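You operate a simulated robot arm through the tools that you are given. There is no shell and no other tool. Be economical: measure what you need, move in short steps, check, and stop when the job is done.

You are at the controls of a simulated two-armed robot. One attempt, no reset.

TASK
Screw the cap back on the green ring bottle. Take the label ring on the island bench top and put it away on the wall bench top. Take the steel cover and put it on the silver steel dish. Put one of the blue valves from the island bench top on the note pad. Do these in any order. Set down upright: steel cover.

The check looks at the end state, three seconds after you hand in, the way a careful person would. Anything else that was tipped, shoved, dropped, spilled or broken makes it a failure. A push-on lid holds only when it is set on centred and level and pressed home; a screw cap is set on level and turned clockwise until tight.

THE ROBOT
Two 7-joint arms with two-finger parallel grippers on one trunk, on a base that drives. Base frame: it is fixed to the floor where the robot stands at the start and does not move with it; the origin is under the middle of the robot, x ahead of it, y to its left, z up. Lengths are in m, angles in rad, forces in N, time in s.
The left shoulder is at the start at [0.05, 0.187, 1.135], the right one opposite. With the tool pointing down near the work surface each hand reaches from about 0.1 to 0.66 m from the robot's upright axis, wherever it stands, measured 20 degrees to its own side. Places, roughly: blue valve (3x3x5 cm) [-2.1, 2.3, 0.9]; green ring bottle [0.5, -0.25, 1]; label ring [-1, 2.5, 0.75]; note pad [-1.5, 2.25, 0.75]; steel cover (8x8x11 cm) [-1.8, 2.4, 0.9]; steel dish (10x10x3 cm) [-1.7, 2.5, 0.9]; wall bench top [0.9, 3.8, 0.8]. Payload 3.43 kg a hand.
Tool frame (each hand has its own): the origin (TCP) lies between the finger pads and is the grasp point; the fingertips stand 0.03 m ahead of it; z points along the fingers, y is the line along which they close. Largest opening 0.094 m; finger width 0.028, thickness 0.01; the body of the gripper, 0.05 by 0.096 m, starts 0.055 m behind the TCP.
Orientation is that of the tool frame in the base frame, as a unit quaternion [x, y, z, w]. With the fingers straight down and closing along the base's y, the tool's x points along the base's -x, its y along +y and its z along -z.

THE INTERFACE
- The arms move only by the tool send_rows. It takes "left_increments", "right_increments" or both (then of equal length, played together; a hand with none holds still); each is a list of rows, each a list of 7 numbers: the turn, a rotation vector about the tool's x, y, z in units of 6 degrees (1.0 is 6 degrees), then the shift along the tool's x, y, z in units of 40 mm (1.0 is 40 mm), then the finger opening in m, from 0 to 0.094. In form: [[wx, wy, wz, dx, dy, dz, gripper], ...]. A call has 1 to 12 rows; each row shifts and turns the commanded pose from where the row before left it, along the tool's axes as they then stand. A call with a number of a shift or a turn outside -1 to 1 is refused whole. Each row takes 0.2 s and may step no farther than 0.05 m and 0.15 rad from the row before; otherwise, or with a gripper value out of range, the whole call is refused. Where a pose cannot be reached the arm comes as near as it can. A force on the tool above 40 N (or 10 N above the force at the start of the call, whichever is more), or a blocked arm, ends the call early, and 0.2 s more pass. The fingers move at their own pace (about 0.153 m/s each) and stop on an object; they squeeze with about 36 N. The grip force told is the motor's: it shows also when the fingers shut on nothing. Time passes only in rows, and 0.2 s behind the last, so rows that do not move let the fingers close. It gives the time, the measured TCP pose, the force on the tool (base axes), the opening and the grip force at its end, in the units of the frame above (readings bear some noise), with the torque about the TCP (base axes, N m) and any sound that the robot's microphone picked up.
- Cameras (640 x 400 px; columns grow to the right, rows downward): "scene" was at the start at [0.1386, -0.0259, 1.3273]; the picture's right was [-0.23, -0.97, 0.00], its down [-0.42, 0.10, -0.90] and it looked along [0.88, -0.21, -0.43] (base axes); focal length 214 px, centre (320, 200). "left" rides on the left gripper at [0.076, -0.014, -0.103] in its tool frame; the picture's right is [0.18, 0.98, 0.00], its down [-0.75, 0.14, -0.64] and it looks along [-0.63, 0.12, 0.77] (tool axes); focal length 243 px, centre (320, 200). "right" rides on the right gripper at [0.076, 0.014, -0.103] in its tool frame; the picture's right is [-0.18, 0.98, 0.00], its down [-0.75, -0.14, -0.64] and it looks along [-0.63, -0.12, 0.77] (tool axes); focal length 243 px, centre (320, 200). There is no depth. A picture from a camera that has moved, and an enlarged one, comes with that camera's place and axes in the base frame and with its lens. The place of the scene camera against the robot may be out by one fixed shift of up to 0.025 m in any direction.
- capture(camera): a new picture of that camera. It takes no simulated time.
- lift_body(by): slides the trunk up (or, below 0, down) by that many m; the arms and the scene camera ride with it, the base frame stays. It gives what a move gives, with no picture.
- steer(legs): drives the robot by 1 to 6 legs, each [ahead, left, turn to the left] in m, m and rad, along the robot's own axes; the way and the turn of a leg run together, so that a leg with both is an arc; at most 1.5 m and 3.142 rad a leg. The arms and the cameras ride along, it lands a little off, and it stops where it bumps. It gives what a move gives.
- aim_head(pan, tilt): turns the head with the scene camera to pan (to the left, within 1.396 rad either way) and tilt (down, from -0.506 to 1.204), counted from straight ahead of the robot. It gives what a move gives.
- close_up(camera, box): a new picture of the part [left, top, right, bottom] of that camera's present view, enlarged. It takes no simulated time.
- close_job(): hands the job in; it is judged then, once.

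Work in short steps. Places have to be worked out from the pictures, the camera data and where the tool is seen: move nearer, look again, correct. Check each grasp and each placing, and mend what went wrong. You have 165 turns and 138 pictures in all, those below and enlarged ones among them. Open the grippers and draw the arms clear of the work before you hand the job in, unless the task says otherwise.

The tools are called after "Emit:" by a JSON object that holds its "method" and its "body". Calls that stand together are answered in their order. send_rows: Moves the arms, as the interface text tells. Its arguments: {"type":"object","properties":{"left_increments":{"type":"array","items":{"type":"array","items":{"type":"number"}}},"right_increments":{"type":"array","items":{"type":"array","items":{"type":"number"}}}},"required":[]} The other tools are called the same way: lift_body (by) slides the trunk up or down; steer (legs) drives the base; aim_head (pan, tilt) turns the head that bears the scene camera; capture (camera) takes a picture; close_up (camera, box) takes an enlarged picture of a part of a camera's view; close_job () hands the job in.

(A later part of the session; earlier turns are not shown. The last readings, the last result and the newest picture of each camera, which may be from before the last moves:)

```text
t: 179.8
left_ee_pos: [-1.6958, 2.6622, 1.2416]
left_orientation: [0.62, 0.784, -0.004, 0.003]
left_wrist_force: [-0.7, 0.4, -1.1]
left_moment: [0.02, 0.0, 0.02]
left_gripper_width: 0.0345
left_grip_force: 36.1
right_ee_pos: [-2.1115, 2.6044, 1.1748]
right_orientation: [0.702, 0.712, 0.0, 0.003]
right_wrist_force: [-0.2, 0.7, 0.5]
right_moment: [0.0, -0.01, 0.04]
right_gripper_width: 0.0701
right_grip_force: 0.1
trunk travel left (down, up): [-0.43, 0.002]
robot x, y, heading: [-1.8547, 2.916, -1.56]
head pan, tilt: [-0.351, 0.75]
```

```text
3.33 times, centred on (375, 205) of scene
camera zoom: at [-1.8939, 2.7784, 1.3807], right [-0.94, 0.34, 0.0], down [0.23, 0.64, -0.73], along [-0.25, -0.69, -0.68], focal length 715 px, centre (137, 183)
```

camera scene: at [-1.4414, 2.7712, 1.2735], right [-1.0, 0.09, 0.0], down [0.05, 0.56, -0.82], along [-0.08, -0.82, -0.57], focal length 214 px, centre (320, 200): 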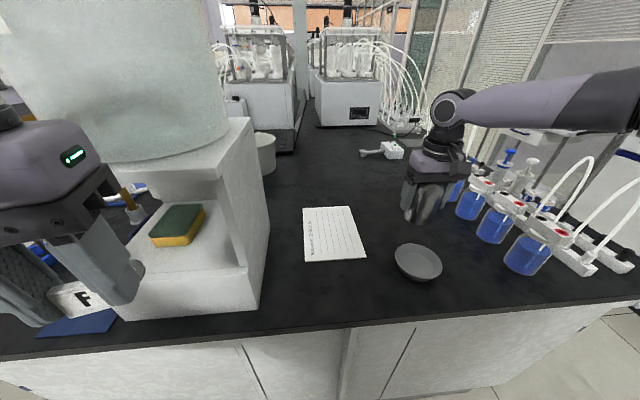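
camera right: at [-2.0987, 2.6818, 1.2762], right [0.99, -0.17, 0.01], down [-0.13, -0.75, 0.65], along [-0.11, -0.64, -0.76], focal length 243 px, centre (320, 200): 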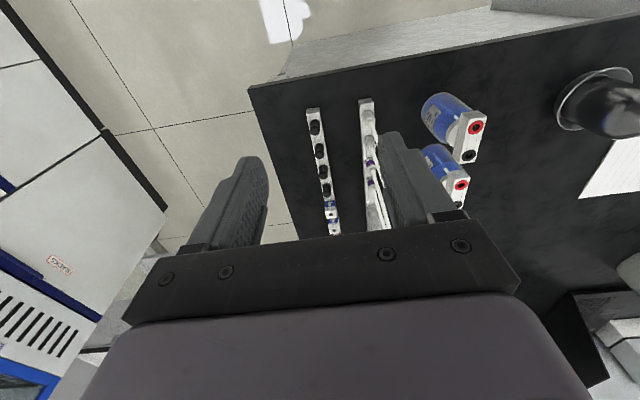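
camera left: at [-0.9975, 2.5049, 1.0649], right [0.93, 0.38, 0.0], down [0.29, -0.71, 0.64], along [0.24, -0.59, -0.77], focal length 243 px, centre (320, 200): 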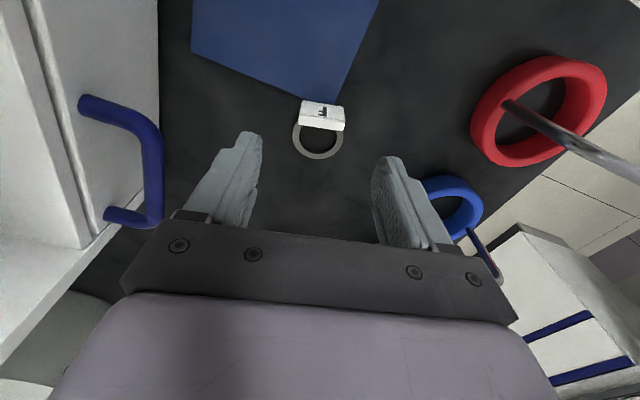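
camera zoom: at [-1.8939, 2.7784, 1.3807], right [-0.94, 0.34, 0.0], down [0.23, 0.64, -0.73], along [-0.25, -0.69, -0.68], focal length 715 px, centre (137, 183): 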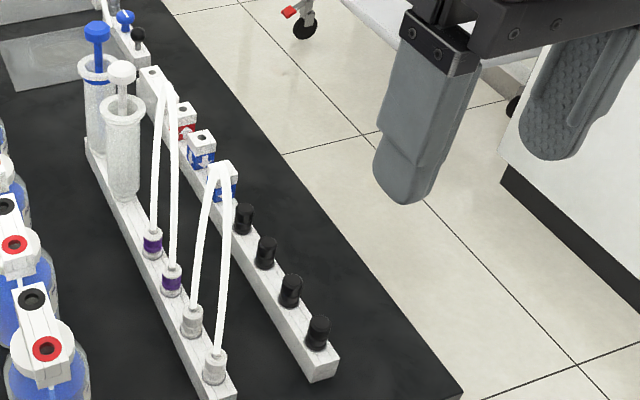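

Valve 1 (first blue) ≈(-2.138, 2.32), top z≈0.90. Nudge ahead 0.03 and move the hand over it, still high.

Emit:
{"method": "steer", "body": {"legs": [[0.03, 0.02, 0]]}}

Emit:
{"method": "send_rows", "body": {"right_increments": [[0, 0, 0, -0.8, -0.12, 0.3, 0.06], [0, 0, 0, -0.8, -0.12, 0.3, 0.06], [0, 0, 0, -0.8, -0.12, 0.3, 0.06], [0, 0, 0, -0.8, -0.12, 0.3, 0.06], [0, 0, 0, -0.8, -0.12, 0.3, 0.06], [0, 0, 0, -0.8, -0.12, 0.3, 0.06], [0, 0, 0, -0.8, -0.12, 0.3, 0.06], [0, 0, 0, -0.45, -0.3, 0.3, 0.06]]}}

Emit:
{"method": "capture", "body": {"camera": "right"}}

```text
t: 180.7
left_ee_pos: [-1.6755, 2.6319, 1.2412]
left_orientation: [0.621, 0.784, -0.004, 0.001]
left_wrist_force: [-0.2, -0.6, -0.8]
left_moment: [0.02, 0.03, -0.04]
left_gripper_width: 0.0348
left_grip_force: 35.4
right_ee_pos: [-2.0911, 2.5742, 1.1745]
right_orientation: [0.702, 0.712, -0.001, 0.003]
right_wrist_force: [0.1, 0.2, -0.6]
right_moment: [0.03, 0.0, -0.01]
right_gripper_width: 0.0701
right_grip_force: 0.0
trunk travel left (down, up): [-0.43, 0.002]
robot x, y, heading: [-1.8392, 2.8912, -1.567]
head pan, tilt: [-0.351, 0.75]
```

```text
t: 182.5
left_ee_pos: [-1.677, 2.6323, 1.2402]
left_orientation: [0.621, 0.783, -0.004, 0.002]
left_wrist_force: [0.0, -0.3, 0.3]
left_moment: [0.02, -0.05, -0.01]
left_gripper_width: 0.0346
left_grip_force: 36.1
right_ee_pos: [-2.1367, 2.3327, 1.0789]
right_orientation: [0.703, 0.712, 0.0, 0.004]
right_wrist_force: [-0.1, 0.4, -0.1]
right_moment: [0.04, 0.04, -0.02]
right_gripper_width: 0.0598
right_grip_force: 0.1
trunk travel left (down, up): [-0.43, 0.002]
robot x, y, heading: [-1.8372, 2.8908, -1.563]
head pan, tilt: [-0.351, 0.75]
```

```text
38 pictures are left
camera right: at [-2.1237, 2.4088, 1.1811], right [0.99, -0.17, 0.0], down [-0.13, -0.75, 0.65], along [-0.11, -0.64, -0.76], focal length 243 px, centre (320, 200)
```

right: 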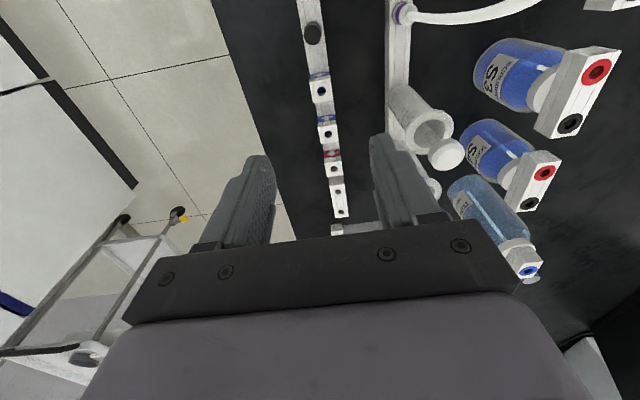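

Valve 1 at (-2.137, 2.328), top z≈0.91. Lower by the trunk and re-check.

Emit:
{"method": "lift_body", "body": {"by": -0.1}}

Emit:
{"method": "close_up", "body": {"camera": "right", "box": [220, 20, 420, 220]}}

```text
t: 183.8
left_ee_pos: [-1.6764, 2.6327, 1.1413]
left_orientation: [0.621, 0.784, -0.004, 0.003]
left_wrist_force: [-0.3, 0.1, -1.2]
left_moment: [0.03, 0.05, -0.01]
left_gripper_width: 0.0346
left_grip_force: 36.0
right_ee_pos: [-2.1364, 2.3326, 0.9798]
right_orientation: [0.704, 0.71, -0.001, 0.004]
right_wrist_force: [0.2, -0.2, 0.7]
right_moment: [0.0, 0.0, 0.0]
right_gripper_width: 0.0599
right_grip_force: 0.1
trunk travel left (down, up): [-0.33, 0.102]
robot x, y, heading: [-1.8386, 2.8893, -1.569]
head pan, tilt: [-0.351, 0.75]
```

```text
2.00 times, centred on (320, 120) of right
camera zoom: at [-2.1232, 2.4095, 1.0815], right [0.99, -0.17, 0.01], down [-0.13, -0.75, 0.65], along [-0.11, -0.64, -0.76], focal length 485 px, centre (320, 360)
```

zoom: 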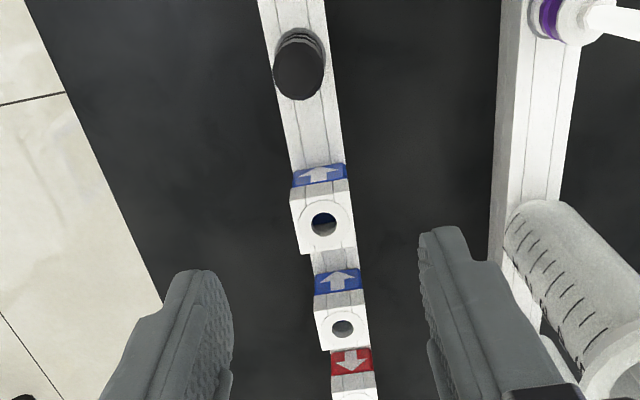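

Aligned. Descend to z≈0.912 and close.

Emit:
{"method": "send_rows", "body": {"right_increments": [[0, 0, 0, -0.04, 0.02, 0.6, 0.06], [0, 0, 0, 0, 0, 0.6, 0.06], [0, 0, 0, 0, 0, 0.5, 0.06]]}}

Emit:
{"method": "close_up", "body": {"camera": "right", "box": [220, 60, 420, 220]}}

```text
t: 184.6
left_ee_pos: [-1.6744, 2.6319, 1.1416]
left_orientation: [0.622, 0.783, -0.004, 0.003]
left_wrist_force: [-0.3, 0.2, -0.7]
left_moment: [0.0, 0.02, -0.02]
left_gripper_width: 0.0346
left_grip_force: 35.3
right_ee_pos: [-2.1377, 2.3429, 0.9178]
right_orientation: [0.703, 0.711, -0.001, 0.005]
right_wrist_force: [0.6, -0.2, 0.3]
right_moment: [0.01, -0.02, 0.01]
right_gripper_width: 0.0597
right_grip_force: 0.0
right hand out of reach, approached as far as the arm can: row 2, 3
trunk travel left (down, up): [-0.33, 0.102]
robot x, y, heading: [-1.8371, 2.8896, -1.569]
head pan, tilt: [-0.351, 0.75]
```

```text
2.50 times, centred on (320, 140) of right
camera zoom: at [-2.1261, 2.419, 1.0182], right [0.99, -0.17, 0.01], down [-0.13, -0.75, 0.65], along [-0.11, -0.64, -0.76], focal length 606 px, centre (320, 350)
```

zoom: 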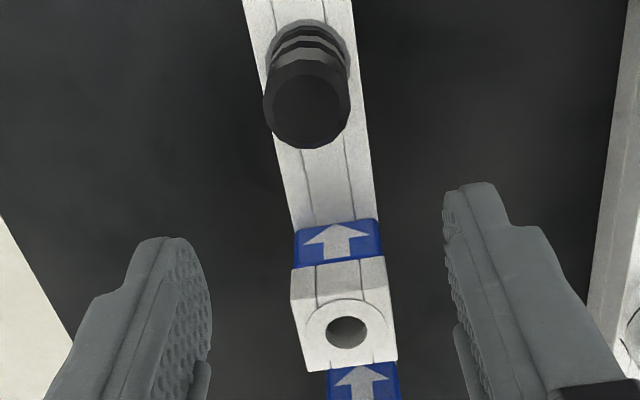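

The hand is 13 mm short in y (reach). I nudge the base 0.014 m forward with fingers straddling the rail.

Emit:
{"method": "steer", "body": {"legs": [[0.014, 0, 0]]}}

Emit:
{"method": "close_up", "body": {"camera": "right", "box": [220, 60, 420, 220]}}

```text
t: 185.4
left_ee_pos: [-1.6761, 2.6161, 1.1423]
left_orientation: [0.621, 0.784, -0.004, 0.001]
left_wrist_force: [-0.3, -0.4, -0.1]
left_moment: [0.02, -0.04, 0.0]
left_gripper_width: 0.0343
left_grip_force: 35.2
right_ee_pos: [-2.1389, 2.3286, 0.9158]
right_orientation: [0.703, 0.711, 0.0, 0.004]
right_wrist_force: [0.0, -0.7, 0.5]
right_moment: [0.01, -0.01, 0.03]
right_gripper_width: 0.0602
right_grip_force: 0.1
trunk travel left (down, up): [-0.33, 0.102]
robot x, y, heading: [-1.8354, 2.8756, -1.563]
head pan, tilt: [-0.351, 0.75]
```

```text
2.50 times, centred on (320, 140) of right
camera zoom: at [-2.126, 2.4046, 1.0181], right [0.99, -0.17, 0.01], down [-0.13, -0.75, 0.65], along [-0.11, -0.64, -0.76], focal length 606 px, centre (320, 350)
```

zoom: 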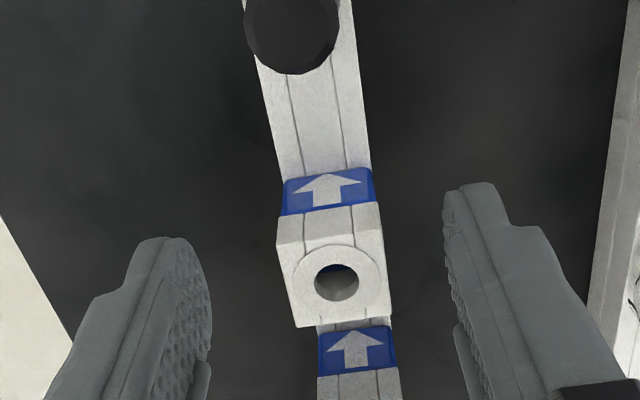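

Good. Close on the valve and test lift.

Emit:
{"method": "send_rows", "body": {"right_increments": [[0, 0, 0, 0.04, 0.08, 0, 0.06], [0, 0, 0, 0, 0, 0, 0.01], [0, 0, 0, 0, 0, 0, 0.01], [0, 0, 0, 0, 0, 0, 0.01]]}}

Emit:
{"method": "send_rows", "body": {"right_increments": [[0, 0, 0, 0, 0, -0.3, 0.01], [0, 0, 0, 0, 0, -0.4, 0.01]]}}

Emit:
{"method": "close_up", "body": {"camera": "right", "box": [220, 60, 420, 220]}}

```text
t: 186.4
left_ee_pos: [-1.6768, 2.6186, 1.1411]
left_orientation: [0.621, 0.784, -0.004, 0.003]
left_wrist_force: [-0.4, -0.4, -0.4]
left_moment: [0.02, -0.02, 0.02]
left_gripper_width: 0.0349
left_grip_force: 35.8
right_ee_pos: [-2.1351, 2.3306, 0.9171]
right_orientation: [0.703, 0.711, -0.001, 0.006]
right_wrist_force: [0.7, -0.1, 0.3]
right_moment: [0.01, -0.02, -0.04]
right_gripper_width: 0.0213
right_grip_force: 36.3
trunk travel left (down, up): [-0.33, 0.102]
robot x, y, heading: [-1.8332, 2.878, -1.57]
head pan, tilt: [-0.351, 0.75]
```

```text
t: 187.0
left_ee_pos: [-1.6771, 2.6187, 1.1417]
left_orientation: [0.621, 0.783, -0.004, 0.003]
left_wrist_force: [-0.5, 0.1, 0.1]
left_moment: [0.0, -0.02, 0.0]
left_gripper_width: 0.0347
left_grip_force: 35.8
right_ee_pos: [-2.1337, 2.331, 0.9448]
right_orientation: [0.702, 0.712, -0.001, 0.005]
right_wrist_force: [-0.1, 0.4, 0.2]
right_moment: [-0.02, 0.02, -0.02]
right_gripper_width: 0.0213
right_grip_force: 36.2
trunk travel left (down, up): [-0.33, 0.102]
robot x, y, heading: [-1.8376, 2.8805, -1.572]
head pan, tilt: [-0.351, 0.75]
```

```text
2.50 times, centred on (320, 140) of right
camera zoom: at [-2.1221, 2.4075, 1.0461], right [0.99, -0.17, 0.01], down [-0.13, -0.75, 0.65], along [-0.11, -0.64, -0.76], focal length 606 px, centre (320, 350)
```

zoom: 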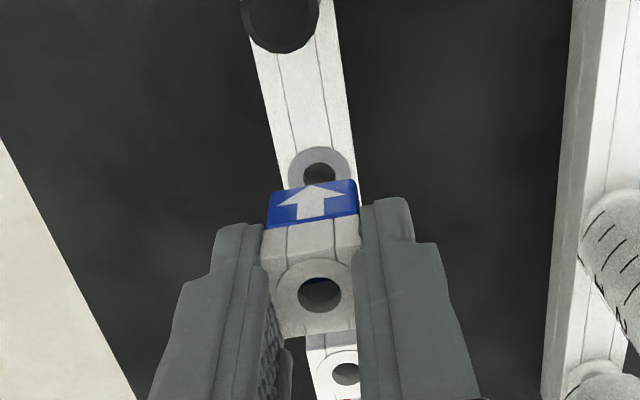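

Valve is free (socket visible). Raise high, tuck the left hand further back.

Emit:
{"method": "send_rows", "body": {"right_increments": [[0, 0, 0, 0, 0, -0.9, 0.01], [0, 0, 0, 0, 0, -0.9, 0.01], [0, 0, 0, 0, 0, -0.9, 0.01], [0, 0, 0, 0.3, 0, -0.9, 0.01], [0, 0, 0, 0.5, 0, -0.6, 0.01]], "left_increments": [[0, 0, 0, 0.6, 0.1, 0, 0.01], [0, 0, 0, 0.6, 0.1, 0, 0.01], [0, 0, 0, 0.6, 0.1, 0, 0.01], [0, 0, 0, 0.4, 0.1, 0, 0.01], [0, 0, 0, 0, 0, 0, 0.01]]}}

Emit:
{"method": "lift_body", "body": {"by": 0.1}}

Emit:
{"method": "close_up", "body": {"camera": "scene", "box": [300, 60, 560, 260]}}

```text
t: 187.7
left_ee_pos: [-1.6756, 2.6672, 1.1414]
left_orientation: [0.618, 0.786, -0.002, 0.004]
left_wrist_force: [6.9, -8.0, 0.3]
left_moment: [0.93, 0.71, -0.16]
left_gripper_width: 0.0346
left_grip_force: 36.3
right_ee_pos: [-2.1363, 2.3321, 1.0203]
right_orientation: [0.702, 0.712, -0.001, 0.004]
right_wrist_force: [-0.5, -0.7, -0.9]
right_moment: [-0.02, 0.01, -0.01]
right_gripper_width: 0.0213
right_grip_force: 35.9
trunk travel left (down, up): [-0.33, 0.102]
robot x, y, heading: [-1.8341, 2.88, -1.564]
head pan, tilt: [-0.351, 0.75]
stopped in row 3 (left hand): the force on the tool passed its limit at 84 N (the readings are from after the stop); the commanded pose is now the measured one
```

```text
t: 189.0
left_ee_pos: [-1.6767, 2.667, 1.2412]
left_orientation: [0.618, 0.786, -0.002, 0.004]
left_wrist_force: [15.9, -14.0, 1.5]
left_moment: [1.75, 1.87, -0.62]
left_gripper_width: 0.0348
left_grip_force: 36.3
right_ee_pos: [-2.137, 2.3314, 1.1212]
right_orientation: [0.702, 0.712, -0.001, 0.005]
right_wrist_force: [-0.1, 0.3, -1.3]
right_moment: [0.01, -0.03, 0.03]
right_gripper_width: 0.0212
right_grip_force: 35.3
trunk travel left (down, up): [-0.43, 0.002]
robot x, y, heading: [-1.8394, 2.8751, -1.565]
head pan, tilt: [-0.351, 0.75]
```

```text
2.00 times, centred on (430, 160) of scene
camera zoom: at [-1.8733, 2.7348, 1.38], right [-0.94, 0.33, 0.0], down [0.23, 0.65, -0.73], along [-0.24, -0.69, -0.69], focal length 429 px, centre (100, 280)
```

zoom: 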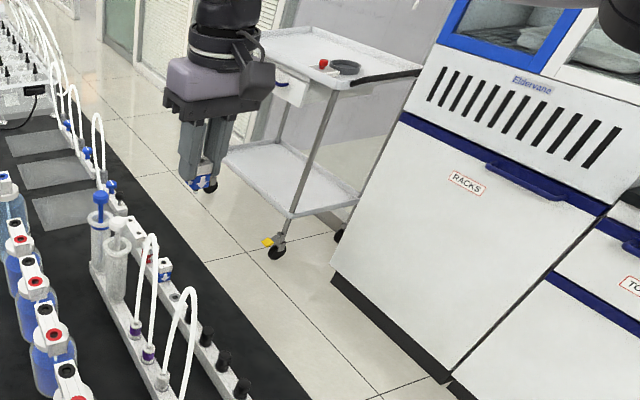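

The left hand touched the robot's own body when drawn back; I ease it forward 3 cm, and raise/retract the right hand.

Emit:
{"method": "send_rows", "body": {"right_increments": [[0, 0, 0, 0.5, 0, -0.5, 0.01], [0, 0, 0, 0.8, 0, -0.5, 0.01], [0, 0, 0, 0.8, 0, 0, 0.01]], "left_increments": [[0, 0, 0, -0.6, -0.1, 0, 0.01], [0, 0, 0, -0.4, -0.1, 0, 0.01], [0, 0, 0, 0, 0, 0, 0.01]]}}

Emit:
{"method": "steer", "body": {"legs": [[-0.05, 0, 0], [0, 0.62, 0]]}}

Emit:
{"method": "aim_head", "body": {"pan": -0.1, "tilt": 0.6}}

Emit:
{"method": "capture", "body": {"camera": "scene"}}

```text
t: 189.8
left_ee_pos: [-1.6757, 2.6259, 1.2429]
left_orientation: [0.618, 0.786, -0.003, 0.004]
left_wrist_force: [0.1, 0.9, 0.0]
left_moment: [0.03, 0.04, 0.03]
left_gripper_width: 0.0347
left_grip_force: 35.4
right_ee_pos: [-2.1378, 2.4169, 1.16]
right_orientation: [0.703, 0.711, -0.002, 0.005]
right_wrist_force: [0.2, 0.7, -0.4]
right_moment: [-0.02, -0.02, 0.02]
right_gripper_width: 0.0209
right_grip_force: 36.1
trunk travel left (down, up): [-0.43, 0.002]
robot x, y, heading: [-1.8357, 2.8736, -1.559]
head pan, tilt: [-0.351, 0.75]
```

```text
t: 196.2
left_ee_pos: [-1.0552, 2.6774, 1.2417]
left_orientation: [0.619, 0.785, -0.002, 0.004]
left_wrist_force: [0.3, -0.1, -0.3]
left_moment: [0.03, 0.02, -0.02]
left_gripper_width: 0.0347
left_grip_force: 35.8
right_ee_pos: [-1.5191, 2.4701, 1.1589]
right_orientation: [0.704, 0.71, -0.001, 0.005]
right_wrist_force: [-1.1, 0.0, 0.2]
right_moment: [0.01, 0.03, 0.02]
right_gripper_width: 0.0214
right_grip_force: 35.9
trunk travel left (down, up): [-0.43, 0.002]
robot x, y, heading: [-1.2146, 2.9277, -1.57]
head pan, tilt: [-0.351, 0.75]
```

```text
t: 197.0
left_ee_pos: [-1.0551, 2.6786, 1.2419]
left_orientation: [0.62, 0.785, -0.003, 0.005]
left_wrist_force: [1.0, 0.2, -0.6]
left_moment: [0.01, 0.02, 0.0]
left_gripper_width: 0.0342
left_grip_force: 36.3
right_ee_pos: [-1.5196, 2.4703, 1.1585]
right_orientation: [0.704, 0.71, -0.001, 0.005]
right_wrist_force: [-0.1, -1.5, -0.8]
right_moment: [-0.02, -0.03, 0.0]
right_gripper_width: 0.0216
right_grip_force: 36.3
trunk travel left (down, up): [-0.43, 0.002]
robot x, y, heading: [-1.2147, 2.9274, -1.57]
head pan, tilt: [-0.099, 0.6]
```

```text
32 pictures are left
camera scene: at [-1.2332, 2.7774, 1.3935], right [-1.0, 0.1, 0.0], down [0.06, 0.56, -0.82], along [-0.08, -0.82, -0.57], focal length 214 px, centre (320, 200)
```

scene: 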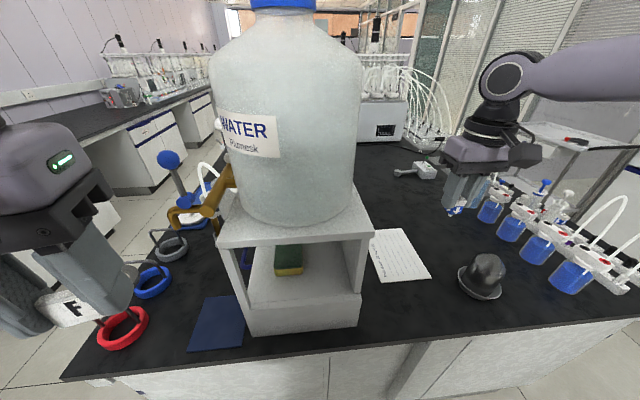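

Scene intact. Move the right hand over the note pad (≈(-1.505, 2.34)) and look.

Emit:
{"method": "send_rows", "body": {"right_increments": [[0, 0, 0, -0.8, 0.1, 0.4, 0.01], [0, 0, 0, -0.8, 0.1, 0.4, 0.01], [0, 0, 0, -0.8, 0.1, 0.4, 0.01], [0, 0, 0, -0.8, 0.1, 0.4, 0.01]]}}

Emit:
{"method": "lift_body", "body": {"by": -0.08}}

Emit:
{"method": "capture", "body": {"camera": "right"}}

Emit:
{"method": "close_up", "body": {"camera": "scene", "box": [340, 150, 540, 300]}}

```text
t: 198.0
left_ee_pos: [-1.0548, 2.6788, 1.2429]
left_orientation: [0.619, 0.785, -0.002, 0.004]
left_wrist_force: [0.3, 0.1, -0.1]
left_moment: [-0.02, 0.0, 0.01]
left_gripper_width: 0.0345
left_grip_force: 36.0
right_ee_pos: [-1.5103, 2.3661, 1.0986]
right_orientation: [0.704, 0.71, -0.002, 0.005]
right_wrist_force: [-0.3, -0.9, 0.8]
right_moment: [-0.04, -0.02, 0.05]
right_gripper_width: 0.0213
right_grip_force: 35.7
right hand out of reach, approached as far as the arm can: row 4
trunk travel left (down, up): [-0.43, 0.002]
robot x, y, heading: [-1.2169, 2.9288, -1.57]
head pan, tilt: [-0.099, 0.6]
```

```text
t: 199.2
left_ee_pos: [-1.0537, 2.6793, 1.1628]
left_orientation: [0.619, 0.785, -0.002, 0.004]
left_wrist_force: [-0.4, 1.2, 0.1]
left_moment: [0.01, -0.04, -0.01]
left_gripper_width: 0.0343
left_grip_force: 36.0
right_ee_pos: [-1.5117, 2.3657, 1.0189]
right_orientation: [0.704, 0.71, -0.002, 0.005]
right_wrist_force: [0.8, 0.4, 0.1]
right_moment: [0.02, -0.01, 0.0]
right_gripper_width: 0.0213
right_grip_force: 36.1
trunk travel left (down, up): [-0.35, 0.082]
robot x, y, heading: [-1.2117, 2.932, -1.567]
head pan, tilt: [-0.099, 0.6]
```

```text
31 pictures are left
camera right: at [-1.4984, 2.4435, 1.1195], right [0.98, -0.18, 0.01], down [-0.14, -0.75, 0.65], along [-0.11, -0.64, -0.76], focal length 243 px, centre (320, 200)
```

right: 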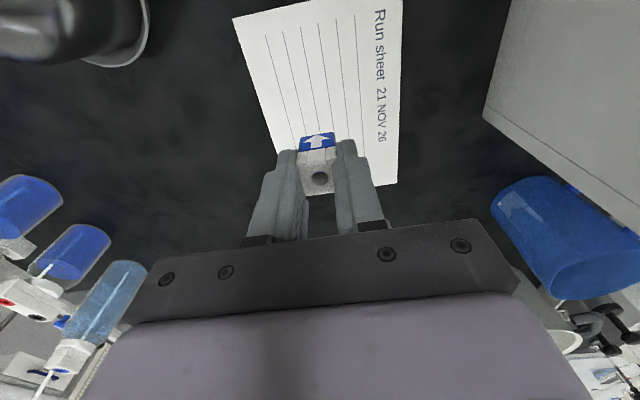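

```text
2.67 times, centred on (440, 225) of scene
camera zoom: at [-1.2331, 2.7775, 1.3136], right [-1.0, 0.1, 0.0], down [0.06, 0.56, -0.83], along [-0.08, -0.82, -0.56], focal length 572 px, centre (0, 133)
```

zoom: 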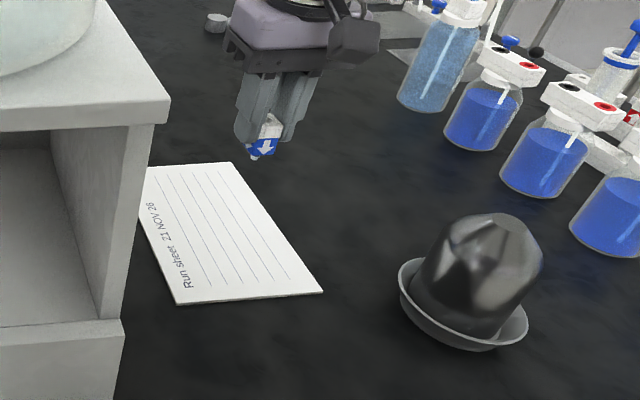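

Hand is over the pad centre (≈(-1.504, 2.373)). Lower with trunk, then small arm steps.

Emit:
{"method": "lift_body", "body": {"by": -0.06}}

Emit:
{"method": "send_rows", "body": {"right_increments": [[0, 0, 0, 0.1, 0.17, 0.3, 0.01], [0, 0, 0, 0, 0, 0.2, 0.01]]}}

Emit:
{"method": "close_up", "body": {"camera": "scene", "box": [350, 160, 450, 270]}}

```text
t: 200.2
left_ee_pos: [-1.0544, 2.6781, 1.1025]
left_orientation: [0.62, 0.785, -0.002, 0.005]
left_wrist_force: [0.4, 0.3, 0.1]
left_moment: [0.01, -0.02, -0.03]
left_gripper_width: 0.0346
left_grip_force: 36.3
right_ee_pos: [-1.5107, 2.3672, 0.9583]
right_orientation: [0.704, 0.71, -0.002, 0.005]
right_wrist_force: [0.3, 0.9, -1.3]
right_moment: [0.0, 0.0, 0.01]
right_gripper_width: 0.0213
right_grip_force: 36.2
trunk travel left (down, up): [-0.29, 0.142]
robot x, y, heading: [-1.2145, 2.9253, -1.571]
head pan, tilt: [-0.099, 0.6]
```

```text
t: 200.8
left_ee_pos: [-1.055, 2.6778, 1.1017]
left_orientation: [0.62, 0.785, -0.001, 0.004]
left_wrist_force: [-1.4, 0.1, -0.8]
left_moment: [-0.01, 0.0, -0.01]
left_gripper_width: 0.0346
left_grip_force: 36.0
right_ee_pos: [-1.5042, 2.3702, 0.9376]
right_orientation: [0.704, 0.71, -0.002, 0.007]
right_wrist_force: [0.5, -1.1, 0.6]
right_moment: [0.0, -0.03, -0.01]
right_gripper_width: 0.0211
right_grip_force: 36.1
trunk travel left (down, up): [-0.29, 0.142]
robot x, y, heading: [-1.2183, 2.9277, -1.572]
head pan, tilt: [-0.099, 0.6]
```

```text
3.64 times, centred on (400, 215) of scene
camera zoom: at [-1.2332, 2.7773, 1.2535], right [-1.0, 0.1, 0.0], down [0.06, 0.56, -0.83], along [-0.08, -0.82, -0.56], focal length 780 px, centre (29, 146)
```

zoom: 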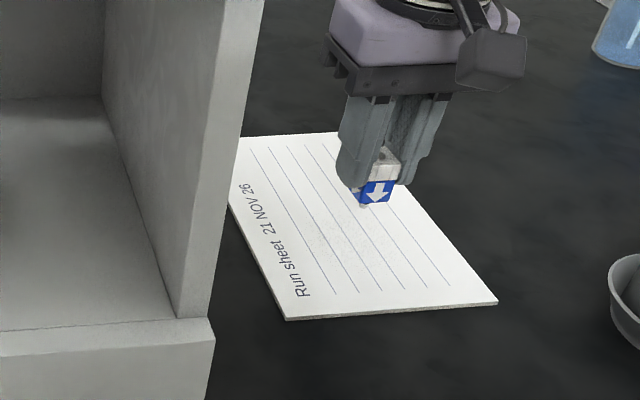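

Lower gently until contact.

Emit:
{"method": "send_rows", "body": {"right_increments": [[0, 0, 0, 0, 0, 0.1, 0.01], [0, 0, 0, 0, 0, 0.1, 0.01], [0, 0, 0, 0, 0, 0.1, 0.01]]}}

Emit:
{"method": "send_rows", "body": {"right_increments": [[0, 0, 0, 0, 0, 0.08, 0.01], [0, 0, 0, 0, 0, 0.08, 0.01]]}}

```text
t: 201.6
left_ee_pos: [-1.0547, 2.6784, 1.1016]
left_orientation: [0.62, 0.785, -0.003, 0.003]
left_wrist_force: [0.2, 0.1, -0.4]
left_moment: [0.03, 0.01, 0.02]
left_gripper_width: 0.0346
left_grip_force: 35.4
right_ee_pos: [-1.5066, 2.3729, 0.9262]
right_orientation: [0.704, 0.71, -0.001, 0.006]
right_wrist_force: [0.4, 0.0, -0.7]
right_moment: [0.0, -0.03, 0.02]
right_gripper_width: 0.0212
right_grip_force: 35.4
trunk travel left (down, up): [-0.29, 0.142]
robot x, y, heading: [-1.2149, 2.9286, -1.572]
head pan, tilt: [-0.099, 0.6]
```

```text
t: 202.2
left_ee_pos: [-1.0534, 2.6776, 1.1023]
left_orientation: [0.619, 0.785, -0.002, 0.004]
left_wrist_force: [-0.6, -0.4, -1.6]
left_moment: [-0.01, -0.02, -0.01]
left_gripper_width: 0.0345
left_grip_force: 36.3
right_ee_pos: [-1.5057, 2.375, 0.9194]
right_orientation: [0.704, 0.71, -0.001, 0.006]
right_wrist_force: [0.2, 0.0, 0.0]
right_moment: [-0.01, 0.0, 0.04]
right_gripper_width: 0.0213
right_grip_force: 35.6
right hand out of reach, approached as far as the arm can: row 2
trunk travel left (down, up): [-0.29, 0.142]
robot x, y, heading: [-1.2178, 2.9284, -1.57]
head pan, tilt: [-0.099, 0.6]
```

Use the trunk for the last bit.

Emit:
{"method": "lift_body", "body": {"by": -0.008}}

Emit:
{"method": "close_up", "body": {"camera": "scene", "box": [370, 180, 430, 230]}}

```text
t: 202.8
left_ee_pos: [-1.0545, 2.6779, 1.0937]
left_orientation: [0.62, 0.785, -0.003, 0.005]
left_wrist_force: [0.9, -0.3, -0.7]
left_moment: [-0.03, -0.03, -0.01]
left_gripper_width: 0.0346
left_grip_force: 35.6
right_ee_pos: [-1.5054, 2.3726, 0.9119]
right_orientation: [0.704, 0.711, -0.001, 0.006]
right_wrist_force: [-0.4, 0.5, 0.1]
right_moment: [-0.05, 0.0, 0.05]
right_gripper_width: 0.0214
right_grip_force: 36.0
trunk travel left (down, up): [-0.282, 0.15]
robot x, y, heading: [-1.215, 2.9258, -1.569]
head pan, tilt: [-0.099, 0.6]
```

```text
8.00 times, centred on (400, 205) of scene
camera zoom: at [-1.2331, 2.7775, 1.2455], right [-1.0, 0.1, 0.0], down [0.06, 0.56, -0.83], along [-0.08, -0.82, -0.56], focal length 1716 px, centre (-320, 160)
```

zoom: 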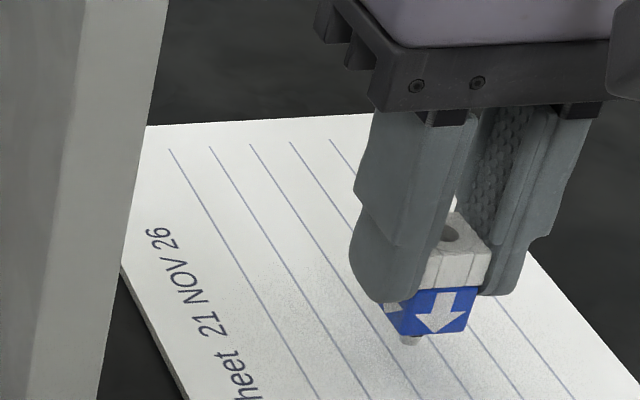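

Still above the paper slightly; lower more.

Emit:
{"method": "lift_body", "body": {"by": -0.007}}

Emit:
{"method": "lift_body", "body": {"by": -0.004}}

```text
t: 203.3
left_ee_pos: [-1.0546, 2.6781, 1.0865]
left_orientation: [0.621, 0.784, -0.003, 0.005]
left_wrist_force: [-0.1, -0.4, 0.0]
left_moment: [0.01, 0.0, 0.0]
left_gripper_width: 0.0345
left_grip_force: 36.3
right_ee_pos: [-1.5059, 2.3734, 0.9052]
right_orientation: [0.704, 0.71, -0.002, 0.007]
right_wrist_force: [-0.9, 0.4, 3.4]
right_moment: [0.01, 0.02, -0.03]
right_gripper_width: 0.0217
right_grip_force: 35.5
trunk travel left (down, up): [-0.275, 0.157]
robot x, y, heading: [-1.2172, 2.9308, -1.569]
head pan, tilt: [-0.099, 0.6]
```

```text
t: 203.8
left_ee_pos: [-1.0549, 2.6804, 1.0824]
left_orientation: [0.62, 0.785, -0.003, 0.004]
left_wrist_force: [0.0, 0.2, -1.3]
left_moment: [0.01, 0.01, 0.03]
left_gripper_width: 0.0345
left_grip_force: 35.7
right_ee_pos: [-1.5061, 2.3741, 0.9056]
right_orientation: [0.705, 0.709, -0.004, 0.01]
right_wrist_force: [-3.4, 0.4, 22.0]
right_moment: [0.03, 0.17, -0.01]
right_gripper_width: 0.0215
right_grip_force: 36.4
trunk travel left (down, up): [-0.271, 0.161]
robot x, y, heading: [-1.2141, 2.9256, -1.57]
head pan, tilt: [-0.099, 0.6]
```

Contact. Relieve the press, open and rise.

Emit:
{"method": "lift_body", "body": {"by": 0.004}}

Emit:
{"method": "send_rows", "body": {"right_increments": [[0, 0, 0, 0, 0, 0, 0.03], [0, 0, 0, 0, 0, 0, 0.045], [0, 0, 0, 0, 0, 0, 0.06], [0, 0, 0, 0, 0, -0.5, 0.06], [0, 0, 0, 0, 0, -0.8, 0.06], [0, 0, 0, 0, 0, -0.8, 0.06], [0, 0, 0, 0, 0, -0.8, 0.06]]}}

Emit:
{"method": "close_up", "body": {"camera": "scene", "box": [350, 160, 450, 270]}}

```text
t: 204.4
left_ee_pos: [-1.0539, 2.6796, 1.0866]
left_orientation: [0.62, 0.785, -0.003, 0.005]
left_wrist_force: [-0.3, -0.4, -0.4]
left_moment: [0.02, -0.01, 0.01]
left_gripper_width: 0.0345
left_grip_force: 35.6
right_ee_pos: [-1.5048, 2.3733, 0.9061]
right_orientation: [0.704, 0.71, -0.002, 0.005]
right_wrist_force: [-0.8, -3.7, 13.8]
right_moment: [-0.23, 0.06, -0.03]
right_gripper_width: 0.0213
right_grip_force: 35.5
trunk travel left (down, up): [-0.275, 0.157]
robot x, y, heading: [-1.2099, 2.9264, -1.574]
head pan, tilt: [-0.099, 0.6]
```

```text
t: 206.0
left_ee_pos: [-1.0547, 2.6772, 1.0871]
left_orientation: [0.62, 0.785, -0.002, 0.003]
left_wrist_force: [0.3, 0.7, -0.1]
left_moment: [0.01, 0.0, 0.02]
left_gripper_width: 0.0348
left_grip_force: 36.0
right_ee_pos: [-1.5059, 2.375, 1.0207]
right_orientation: [0.704, 0.71, -0.002, 0.006]
right_wrist_force: [0.3, -0.3, 0.6]
right_moment: [-0.02, -0.01, -0.04]
right_gripper_width: 0.0598
right_grip_force: 0.1
trunk travel left (down, up): [-0.275, 0.157]
robot x, y, heading: [-1.2129, 2.9318, -1.572]
head pan, tilt: [-0.099, 0.6]
```

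```text
3.64 times, centred on (400, 215) of scene
camera zoom: at [-1.2332, 2.7773, 1.2385], right [-1.0, 0.1, 0.0], down [0.06, 0.56, -0.82], along [-0.08, -0.82, -0.57], focal length 780 px, centre (29, 146)
```

zoom: 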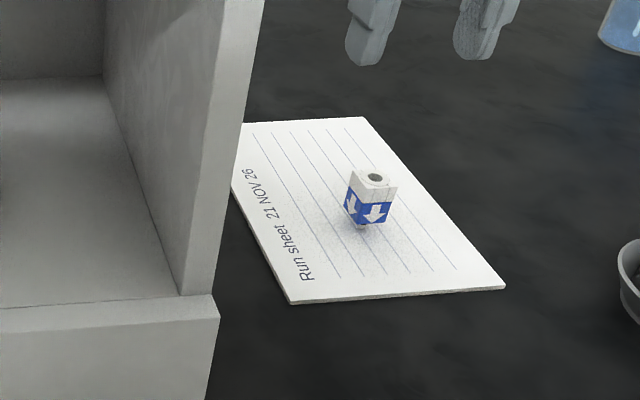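

Valve stands on the pad. Now raise, retract, and drive to the wall bench near y≈3.8 with the ring.

Emit:
{"method": "lift_body", "body": {"by": 0.14}}

Emit:
{"method": "send_rows", "body": {"right_increments": [[0, 0, 0, 0.9, 0, 0, 0.06], [0, 0, 0, 0.9, 0, 0, 0.06], [0, 0, 0, 0.9, 0, 0, 0.06], [0, 0, 0, 0.9, 0, 0, 0.06], [0, 0, 0, 0.9, 0, 0, 0.06], [0, 0, 0, 0.9, 0, 0, 0.06]]}}

Emit:
{"method": "steer", "body": {"legs": [[-0.3, 0, 0], [0, 1.0, 0], [0, 0, 1.571]]}}

Emit:
{"method": "aim_head", "body": {"pan": 0.4, "tilt": 0.4}}

Emit:
{"method": "capture", "body": {"camera": "scene"}}

```text
t: 207.6
left_ee_pos: [-1.0543, 2.6777, 1.2267]
left_orientation: [0.62, 0.785, -0.002, 0.005]
left_wrist_force: [0.6, -0.5, -0.2]
left_moment: [-0.01, 0.01, 0.01]
left_gripper_width: 0.0348
left_grip_force: 36.3
right_ee_pos: [-1.5062, 2.3751, 1.1609]
right_orientation: [0.704, 0.71, -0.001, 0.006]
right_wrist_force: [-0.1, -0.4, -0.5]
right_moment: [0.03, 0.05, 0.0]
right_gripper_width: 0.0602
right_grip_force: 0.0
trunk travel left (down, up): [-0.415, 0.017]
robot x, y, heading: [-1.2156, 2.9303, -1.568]
head pan, tilt: [-0.099, 0.6]
```

```text
t: 209.0
left_ee_pos: [-1.0543, 2.6793, 1.2264]
left_orientation: [0.62, 0.785, -0.002, 0.004]
left_wrist_force: [1.4, -0.1, -0.9]
left_moment: [-0.01, 0.0, 0.01]
left_gripper_width: 0.0345
left_grip_force: 36.1
right_ee_pos: [-1.509, 2.5913, 1.1595]
right_orientation: [0.704, 0.71, -0.002, 0.005]
right_wrist_force: [-1.1, 0.6, 0.0]
right_moment: [0.0, 0.0, 0.0]
right_gripper_width: 0.0601
right_grip_force: 0.0
trunk travel left (down, up): [-0.415, 0.017]
robot x, y, heading: [-1.2187, 2.9252, -1.568]
head pan, tilt: [-0.099, 0.6]
```

```text
t: 223.6
left_ee_pos: [0.0263, 3.4022, 1.2269]
left_orientation: [-0.124, 0.992, 0.001, 0.006]
left_wrist_force: [0.3, 0.0, -1.0]
left_moment: [-0.01, -0.01, 0.03]
left_gripper_width: 0.0345
left_grip_force: 35.9
right_ee_pos: [0.1194, 2.9508, 1.1592]
right_orientation: [-0.012, 1.0, 0.003, 0.005]
right_wrist_force: [0.1, 0.6, 1.4]
right_moment: [-0.02, 0.03, -0.01]
right_gripper_width: 0.06
right_grip_force: 0.0
trunk travel left (down, up): [-0.415, 0.017]
robot x, y, heading: [-0.2213, 3.2412, 0.019]
head pan, tilt: [-0.099, 0.6]
```

```text
t: 224.6
left_ee_pos: [0.0263, 3.4029, 1.2281]
left_orientation: [-0.123, 0.992, 0.001, 0.006]
left_wrist_force: [0.1, -0.2, -0.4]
left_moment: [-0.01, 0.04, -0.03]
left_gripper_width: 0.0346
left_grip_force: 35.7
right_ee_pos: [0.1202, 2.949, 1.1586]
right_orientation: [-0.012, 1.0, 0.003, 0.005]
right_wrist_force: [0.5, 0.2, -0.1]
right_moment: [0.01, -0.03, 0.04]
right_gripper_width: 0.0601
right_grip_force: 0.1
trunk travel left (down, up): [-0.415, 0.017]
robot x, y, heading: [-0.2197, 3.2375, 0.02]
head pan, tilt: [0.4, 0.4]
```

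```text
26 pictures are left
camera scene: at [-0.0885, 3.272, 1.3967], right [0.4, -0.92, 0.0], down [-0.36, -0.16, -0.92], along [0.84, 0.37, -0.39], focal length 214 px, centre (320, 200)
```

scene: 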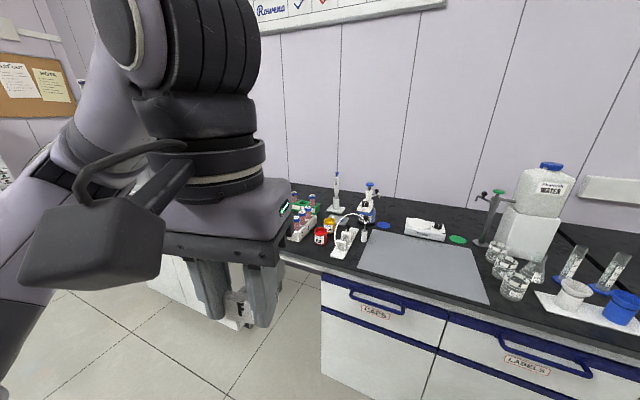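

The wall bench here has a grey mat and items. I move along to y≈3.6 for a better view of free surface.

Emit:
{"method": "steer", "body": {"legs": [[0, 0.42, 0]]}}

Emit:
{"method": "aim_head", "body": {"pan": 0.0, "tilt": 0.5}}

Emit:
{"method": "capture", "body": {"camera": "scene"}}

```text
t: 228.8
left_ee_pos: [0.0183, 3.833, 1.2268]
left_orientation: [-0.125, 0.992, 0.002, 0.004]
left_wrist_force: [0.4, -0.5, 0.0]
left_moment: [-0.01, 0.01, 0.01]
left_gripper_width: 0.0348
left_grip_force: 36.0
right_ee_pos: [0.1128, 3.381, 1.159]
right_orientation: [-0.013, 1.0, 0.004, 0.005]
right_wrist_force: [0.9, -0.7, -0.9]
right_moment: [-0.02, 0.02, 0.01]
right_gripper_width: 0.0597
right_grip_force: 0.0
trunk travel left (down, up): [-0.415, 0.017]
robot x, y, heading: [-0.2307, 3.6684, 0.021]
head pan, tilt: [0.4, 0.4]
```

```text
t: 229.7
left_ee_pos: [0.0171, 3.8323, 1.2271]
left_orientation: [-0.126, 0.992, 0.002, 0.005]
left_wrist_force: [-0.3, -0.3, 0.1]
left_moment: [0.02, 0.01, 0.02]
left_gripper_width: 0.0346
left_grip_force: 36.2
right_ee_pos: [0.1129, 3.3802, 1.1588]
right_orientation: [-0.014, 1.0, 0.003, 0.005]
right_wrist_force: [0.3, -0.3, 0.2]
right_moment: [0.01, -0.02, -0.02]
right_gripper_width: 0.0599
right_grip_force: 0.0
trunk travel left (down, up): [-0.415, 0.017]
robot x, y, heading: [-0.2301, 3.6674, 0.012]
head pan, tilt: [0.0, 0.499]
```

```text
25 pictures are left
camera scene: at [-0.09, 3.6656, 1.3876], right [0.02, -1.0, 0.0], down [-0.48, -0.01, -0.88], along [0.88, 0.02, -0.48], focal length 214 px, centre (320, 200)
```

scene: 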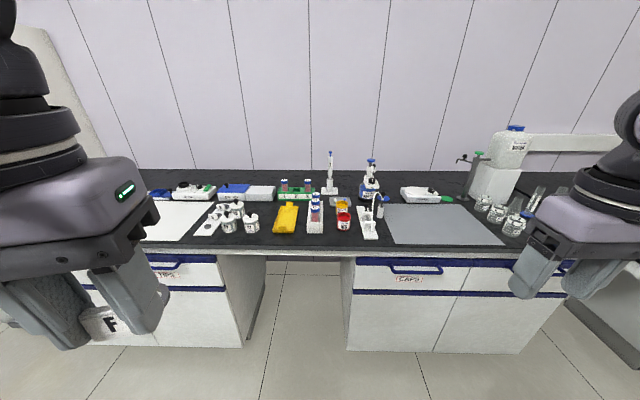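

Close-up for free bare surface near the front.

Emit:
{"method": "close_up", "body": {"camera": "scene", "box": [180, 170, 420, 270]}}

```text
2.67 times, centred on (300, 220) of scene
camera zoom: at [-0.09, 3.6656, 1.3876], right [0.02, -1.0, 0.0], down [-0.48, -0.01, -0.88], along [0.88, 0.02, -0.48], focal length 572 px, centre (373, 147)
```

zoom: 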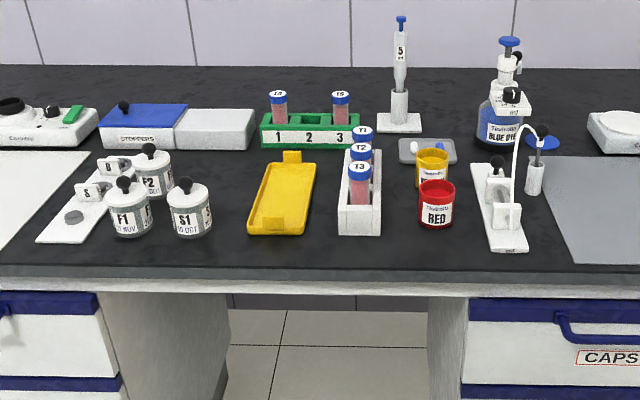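

I'll place the ring on the bare front strip between the T-rack and the red cup, about (0.54, 3.652). Position the base so it is at the left hand's side.

Emit:
{"method": "steer", "body": {"legs": [[0, -0.27, -0.012], [0.28, 0, 0]]}}

Emit:
{"method": "send_rows", "body": {"left_increments": [[0, 0, 0.8, 0, 0, 0, 0.01], [0, 0, 0.8, 0, 0, 0, 0.01], [0, 0, 0.7, 0, 0, 0, 0.01]]}}

Emit:
{"method": "capture", "body": {"camera": "left"}}

```text
t: 234.2
left_ee_pos: [0.3075, 3.5648, 1.227]
left_orientation: [-0.116, 0.993, 0.001, 0.004]
left_wrist_force: [0.0, 1.1, -0.6]
left_moment: [-0.04, 0.03, -0.01]
left_gripper_width: 0.0346
left_grip_force: 36.2
right_ee_pos: [0.3934, 3.1102, 1.1578]
right_orientation: [-0.005, 1.0, 0.003, 0.006]
right_wrist_force: [0.2, -0.2, 0.2]
right_moment: [-0.01, -0.01, 0.05]
right_gripper_width: 0.0598
right_grip_force: 0.0
trunk travel left (down, up): [-0.415, 0.017]
robot x, y, heading: [0.0579, 3.4064, 0.003]
head pan, tilt: [0.0, 0.499]
```

```text
t: 235.0
left_ee_pos: [0.3071, 3.5664, 1.2258]
left_orientation: [0.005, 1.0, 0.002, 0.004]
left_wrist_force: [0.1, -0.7, 1.1]
left_moment: [0.03, 0.03, -0.02]
left_gripper_width: 0.0344
left_grip_force: 36.2
right_ee_pos: [0.3932, 3.1115, 1.1586]
right_orientation: [-0.004, 1.0, 0.004, 0.006]
right_wrist_force: [0.4, -0.3, -0.2]
right_moment: [-0.02, -0.03, -0.02]
right_gripper_width: 0.0599
right_grip_force: 0.0
trunk travel left (down, up): [-0.415, 0.017]
robot x, y, heading: [0.0543, 3.4028, 0.002]
head pan, tilt: [0.0, 0.499]
```

```text
23 pictures are left
camera left: at [0.2284, 3.5512, 1.3297], right [-0.18, 0.98, 0.0], down [0.75, 0.13, 0.65], along [0.64, 0.12, -0.76], focal length 243 px, centre (320, 200)
```

left: 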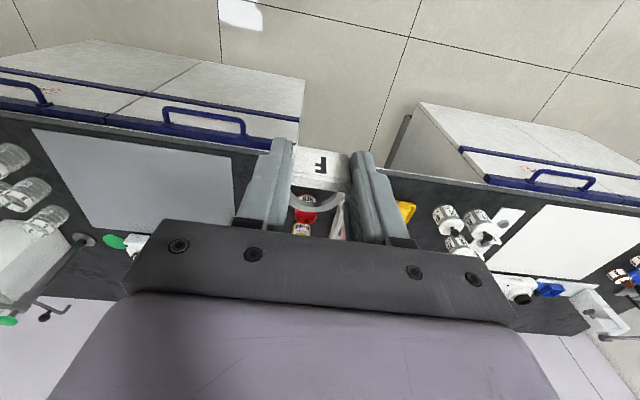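

Move over the target spot at height, then lower by trunk.

Emit:
{"method": "send_rows", "body": {"left_increments": [[0, 0, 0, -0.8, 0.3, 0, 0.01], [0, 0, 0, -0.8, 0.3, 0, 0.01], [0, 0, 0, -0.8, 0.3, 0.3, 0.01], [0, 0, 0, -0.8, 0.3, 0.5, 0.01], [0, 0, 0, -0.8, 0.3, 0.5, 0.01], [0, 0, 0, -0.8, 0.3, 0.5, 0.01], [0, 0, 0, -0.8, 0.3, 0.5, 0.01], [0, 0, 0, -0.2, 0.05, 0.5, 0.01]]}}

Emit:
{"method": "lift_body", "body": {"by": -0.12}}

Emit:
{"method": "capture", "body": {"camera": "left"}}

Emit:
{"method": "aim_head", "body": {"pan": 0.4, "tilt": 0.6}}

Emit:
{"method": "capture", "body": {"camera": "scene"}}

```text
t: 236.8
left_ee_pos: [0.5405, 3.6491, 1.1184]
left_orientation: [0.004, 1.0, 0.002, 0.005]
left_wrist_force: [0.1, -0.2, -1.2]
left_moment: [0.02, 0.0, 0.03]
left_gripper_width: 0.0344
left_grip_force: 35.6
right_ee_pos: [0.3936, 3.1116, 1.1572]
right_orientation: [-0.004, 1.0, 0.004, 0.005]
right_wrist_force: [-0.3, -0.3, 0.7]
right_moment: [-0.01, -0.02, -0.01]
right_gripper_width: 0.0596
right_grip_force: 0.0
trunk travel left (down, up): [-0.415, 0.017]
robot x, y, heading: [0.0572, 3.406, 0.003]
head pan, tilt: [0.0, 0.499]
```

```text
t: 238.3
left_ee_pos: [0.5419, 3.6487, 0.9983]
left_orientation: [0.004, 1.0, 0.002, 0.005]
left_wrist_force: [0.5, 0.5, -0.1]
left_moment: [0.0, 0.01, -0.01]
left_gripper_width: 0.0347
left_grip_force: 36.0
right_ee_pos: [0.3927, 3.1109, 1.0387]
right_orientation: [-0.005, 1.0, 0.003, 0.005]
right_wrist_force: [-0.6, -0.7, 0.2]
right_moment: [0.0, 0.0, -0.05]
right_gripper_width: 0.0601
right_grip_force: 0.0
trunk travel left (down, up): [-0.295, 0.137]
robot x, y, heading: [0.0536, 3.4084, -0.002]
head pan, tilt: [0.0, 0.499]
```

```text
22 pictures are left
camera left: at [0.4624, 3.6347, 1.1015], right [-0.18, 0.98, 0.0], down [0.75, 0.13, 0.65], along [0.64, 0.12, -0.76], focal length 243 px, centre (320, 200)
```

left: 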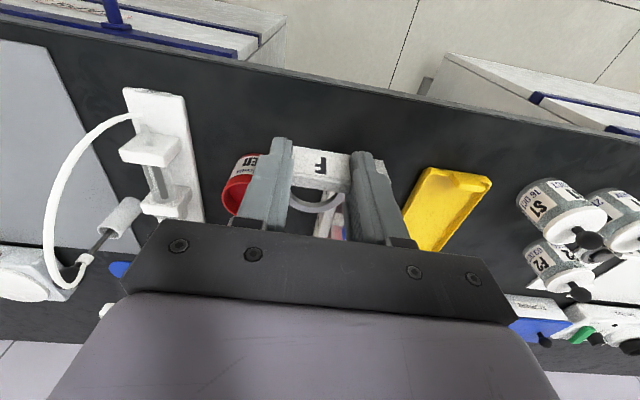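

```text
t: 239.2
left_ee_pos: [0.5411, 3.6484, 0.9991]
left_orientation: [0.004, 1.0, 0.002, 0.005]
left_wrist_force: [0.0, 0.6, -0.1]
left_moment: [-0.03, 0.02, 0.0]
left_gripper_width: 0.0345
left_grip_force: 36.5
right_ee_pos: [0.3929, 3.1113, 1.0372]
right_orientation: [-0.005, 1.0, 0.003, 0.005]
right_wrist_force: [0.7, -0.1, 0.6]
right_moment: [0.02, -0.05, 0.0]
right_gripper_width: 0.0602
right_grip_force: 0.0
trunk travel left (down, up): [-0.295, 0.137]
robot x, y, heading: [0.0539, 3.4037, -0.0]
head pan, tilt: [0.4, 0.6]
```

```text
21 pictures are left
camera scene: at [0.1861, 3.4342, 1.2586], right [0.39, -0.92, 0.0], down [-0.52, -0.22, -0.83], along [0.76, 0.32, -0.56], focal length 214 px, centre (320, 200)
```

scene: 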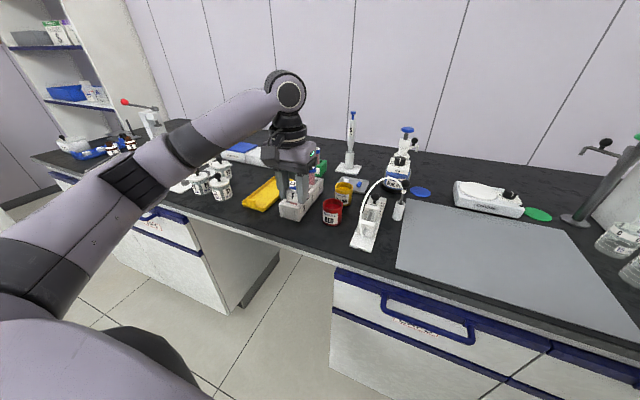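

Clear of neighbours. Pull back 5 mm and lower to about 0.905.

Emit:
{"method": "send_rows", "body": {"left_increments": [[0, 0, 0, 0.15, 0.02, 0.8, 0.01], [0, 0, 0, 0, 0, 0.8, 0.01], [0, 0, 0, 0, 0, 0.75, 0.01]]}}

Emit:
{"method": "close_up", "body": {"camera": "scene", "box": [240, 150, 380, 260]}}

```text
t: 240.0
left_ee_pos: [0.5338, 3.6496, 0.9059]
left_orientation: [0.003, 1.0, 0.002, 0.005]
left_wrist_force: [0.3, -0.4, -0.9]
left_moment: [-0.01, 0.0, -0.02]
left_gripper_width: 0.0346
left_grip_force: 36.1
right_ee_pos: [0.3935, 3.1106, 1.0385]
right_orientation: [-0.005, 1.0, 0.003, 0.004]
right_wrist_force: [-0.1, 0.5, 0.7]
right_moment: [0.03, 0.0, -0.02]
right_gripper_width: 0.0599
right_grip_force: 0.0
trunk travel left (down, up): [-0.295, 0.137]
robot x, y, heading: [0.0516, 3.4061, -0.002]
head pan, tilt: [0.4, 0.6]
```

```text
3.64 times, centred on (310, 205) of scene
camera zoom: at [0.1861, 3.4344, 1.2586], right [0.39, -0.92, 0.0], down [-0.52, -0.22, -0.82], along [0.76, 0.32, -0.57], focal length 780 px, centre (356, 182)
```

zoom: 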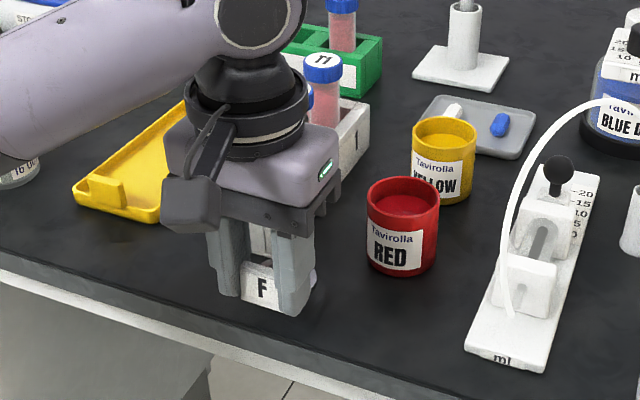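

Lower the last ~17 mm in small steps.

Emit:
{"method": "send_rows", "body": {"left_increments": [[0, 0, 0, 0, 0, 0.15, 0.01], [0, 0, 0, 0, 0, 0.15, 0.01]]}}

Emit:
{"method": "send_rows", "body": {"left_increments": [[0, 0, 0, 0, 0, 0.08, 0.01], [0, 0, 0, 0, 0, 0.06, 0.01]]}}

```text
t: 240.6
left_ee_pos: [0.5342, 3.6509, 0.8924]
left_orientation: [0.004, 1.0, 0.002, 0.004]
left_wrist_force: [0.5, -0.1, 0.5]
left_moment: [0.02, 0.01, 0.01]
left_gripper_width: 0.0346
left_grip_force: 35.7
right_ee_pos: [0.3938, 3.1111, 1.0384]
right_orientation: [-0.004, 1.0, 0.003, 0.005]
right_wrist_force: [-0.5, -0.5, -0.2]
right_moment: [0.03, 0.03, 0.0]
right_gripper_width: 0.0599
right_grip_force: 0.1
trunk travel left (down, up): [-0.295, 0.137]
robot x, y, heading: [0.0559, 3.404, -0.002]
head pan, tilt: [0.4, 0.6]
```

```text
t: 241.2
left_ee_pos: [0.5363, 3.6501, 0.8885]
left_orientation: [0.005, 1.0, 0.002, 0.006]
left_wrist_force: [-1.2, 0.7, 4.0]
left_moment: [0.0, -0.19, 0.01]
left_gripper_width: 0.0344
left_grip_force: 35.9
right_ee_pos: [0.3922, 3.1112, 1.0384]
right_orientation: [-0.004, 1.0, 0.004, 0.006]
right_wrist_force: [0.1, -0.6, 0.3]
right_moment: [-0.03, -0.03, 0.0]
right_gripper_width: 0.0601
right_grip_force: 0.1
trunk travel left (down, up): [-0.295, 0.137]
robot x, y, heading: [0.0537, 3.405, 0.003]
head pan, tilt: [0.4, 0.6]
```

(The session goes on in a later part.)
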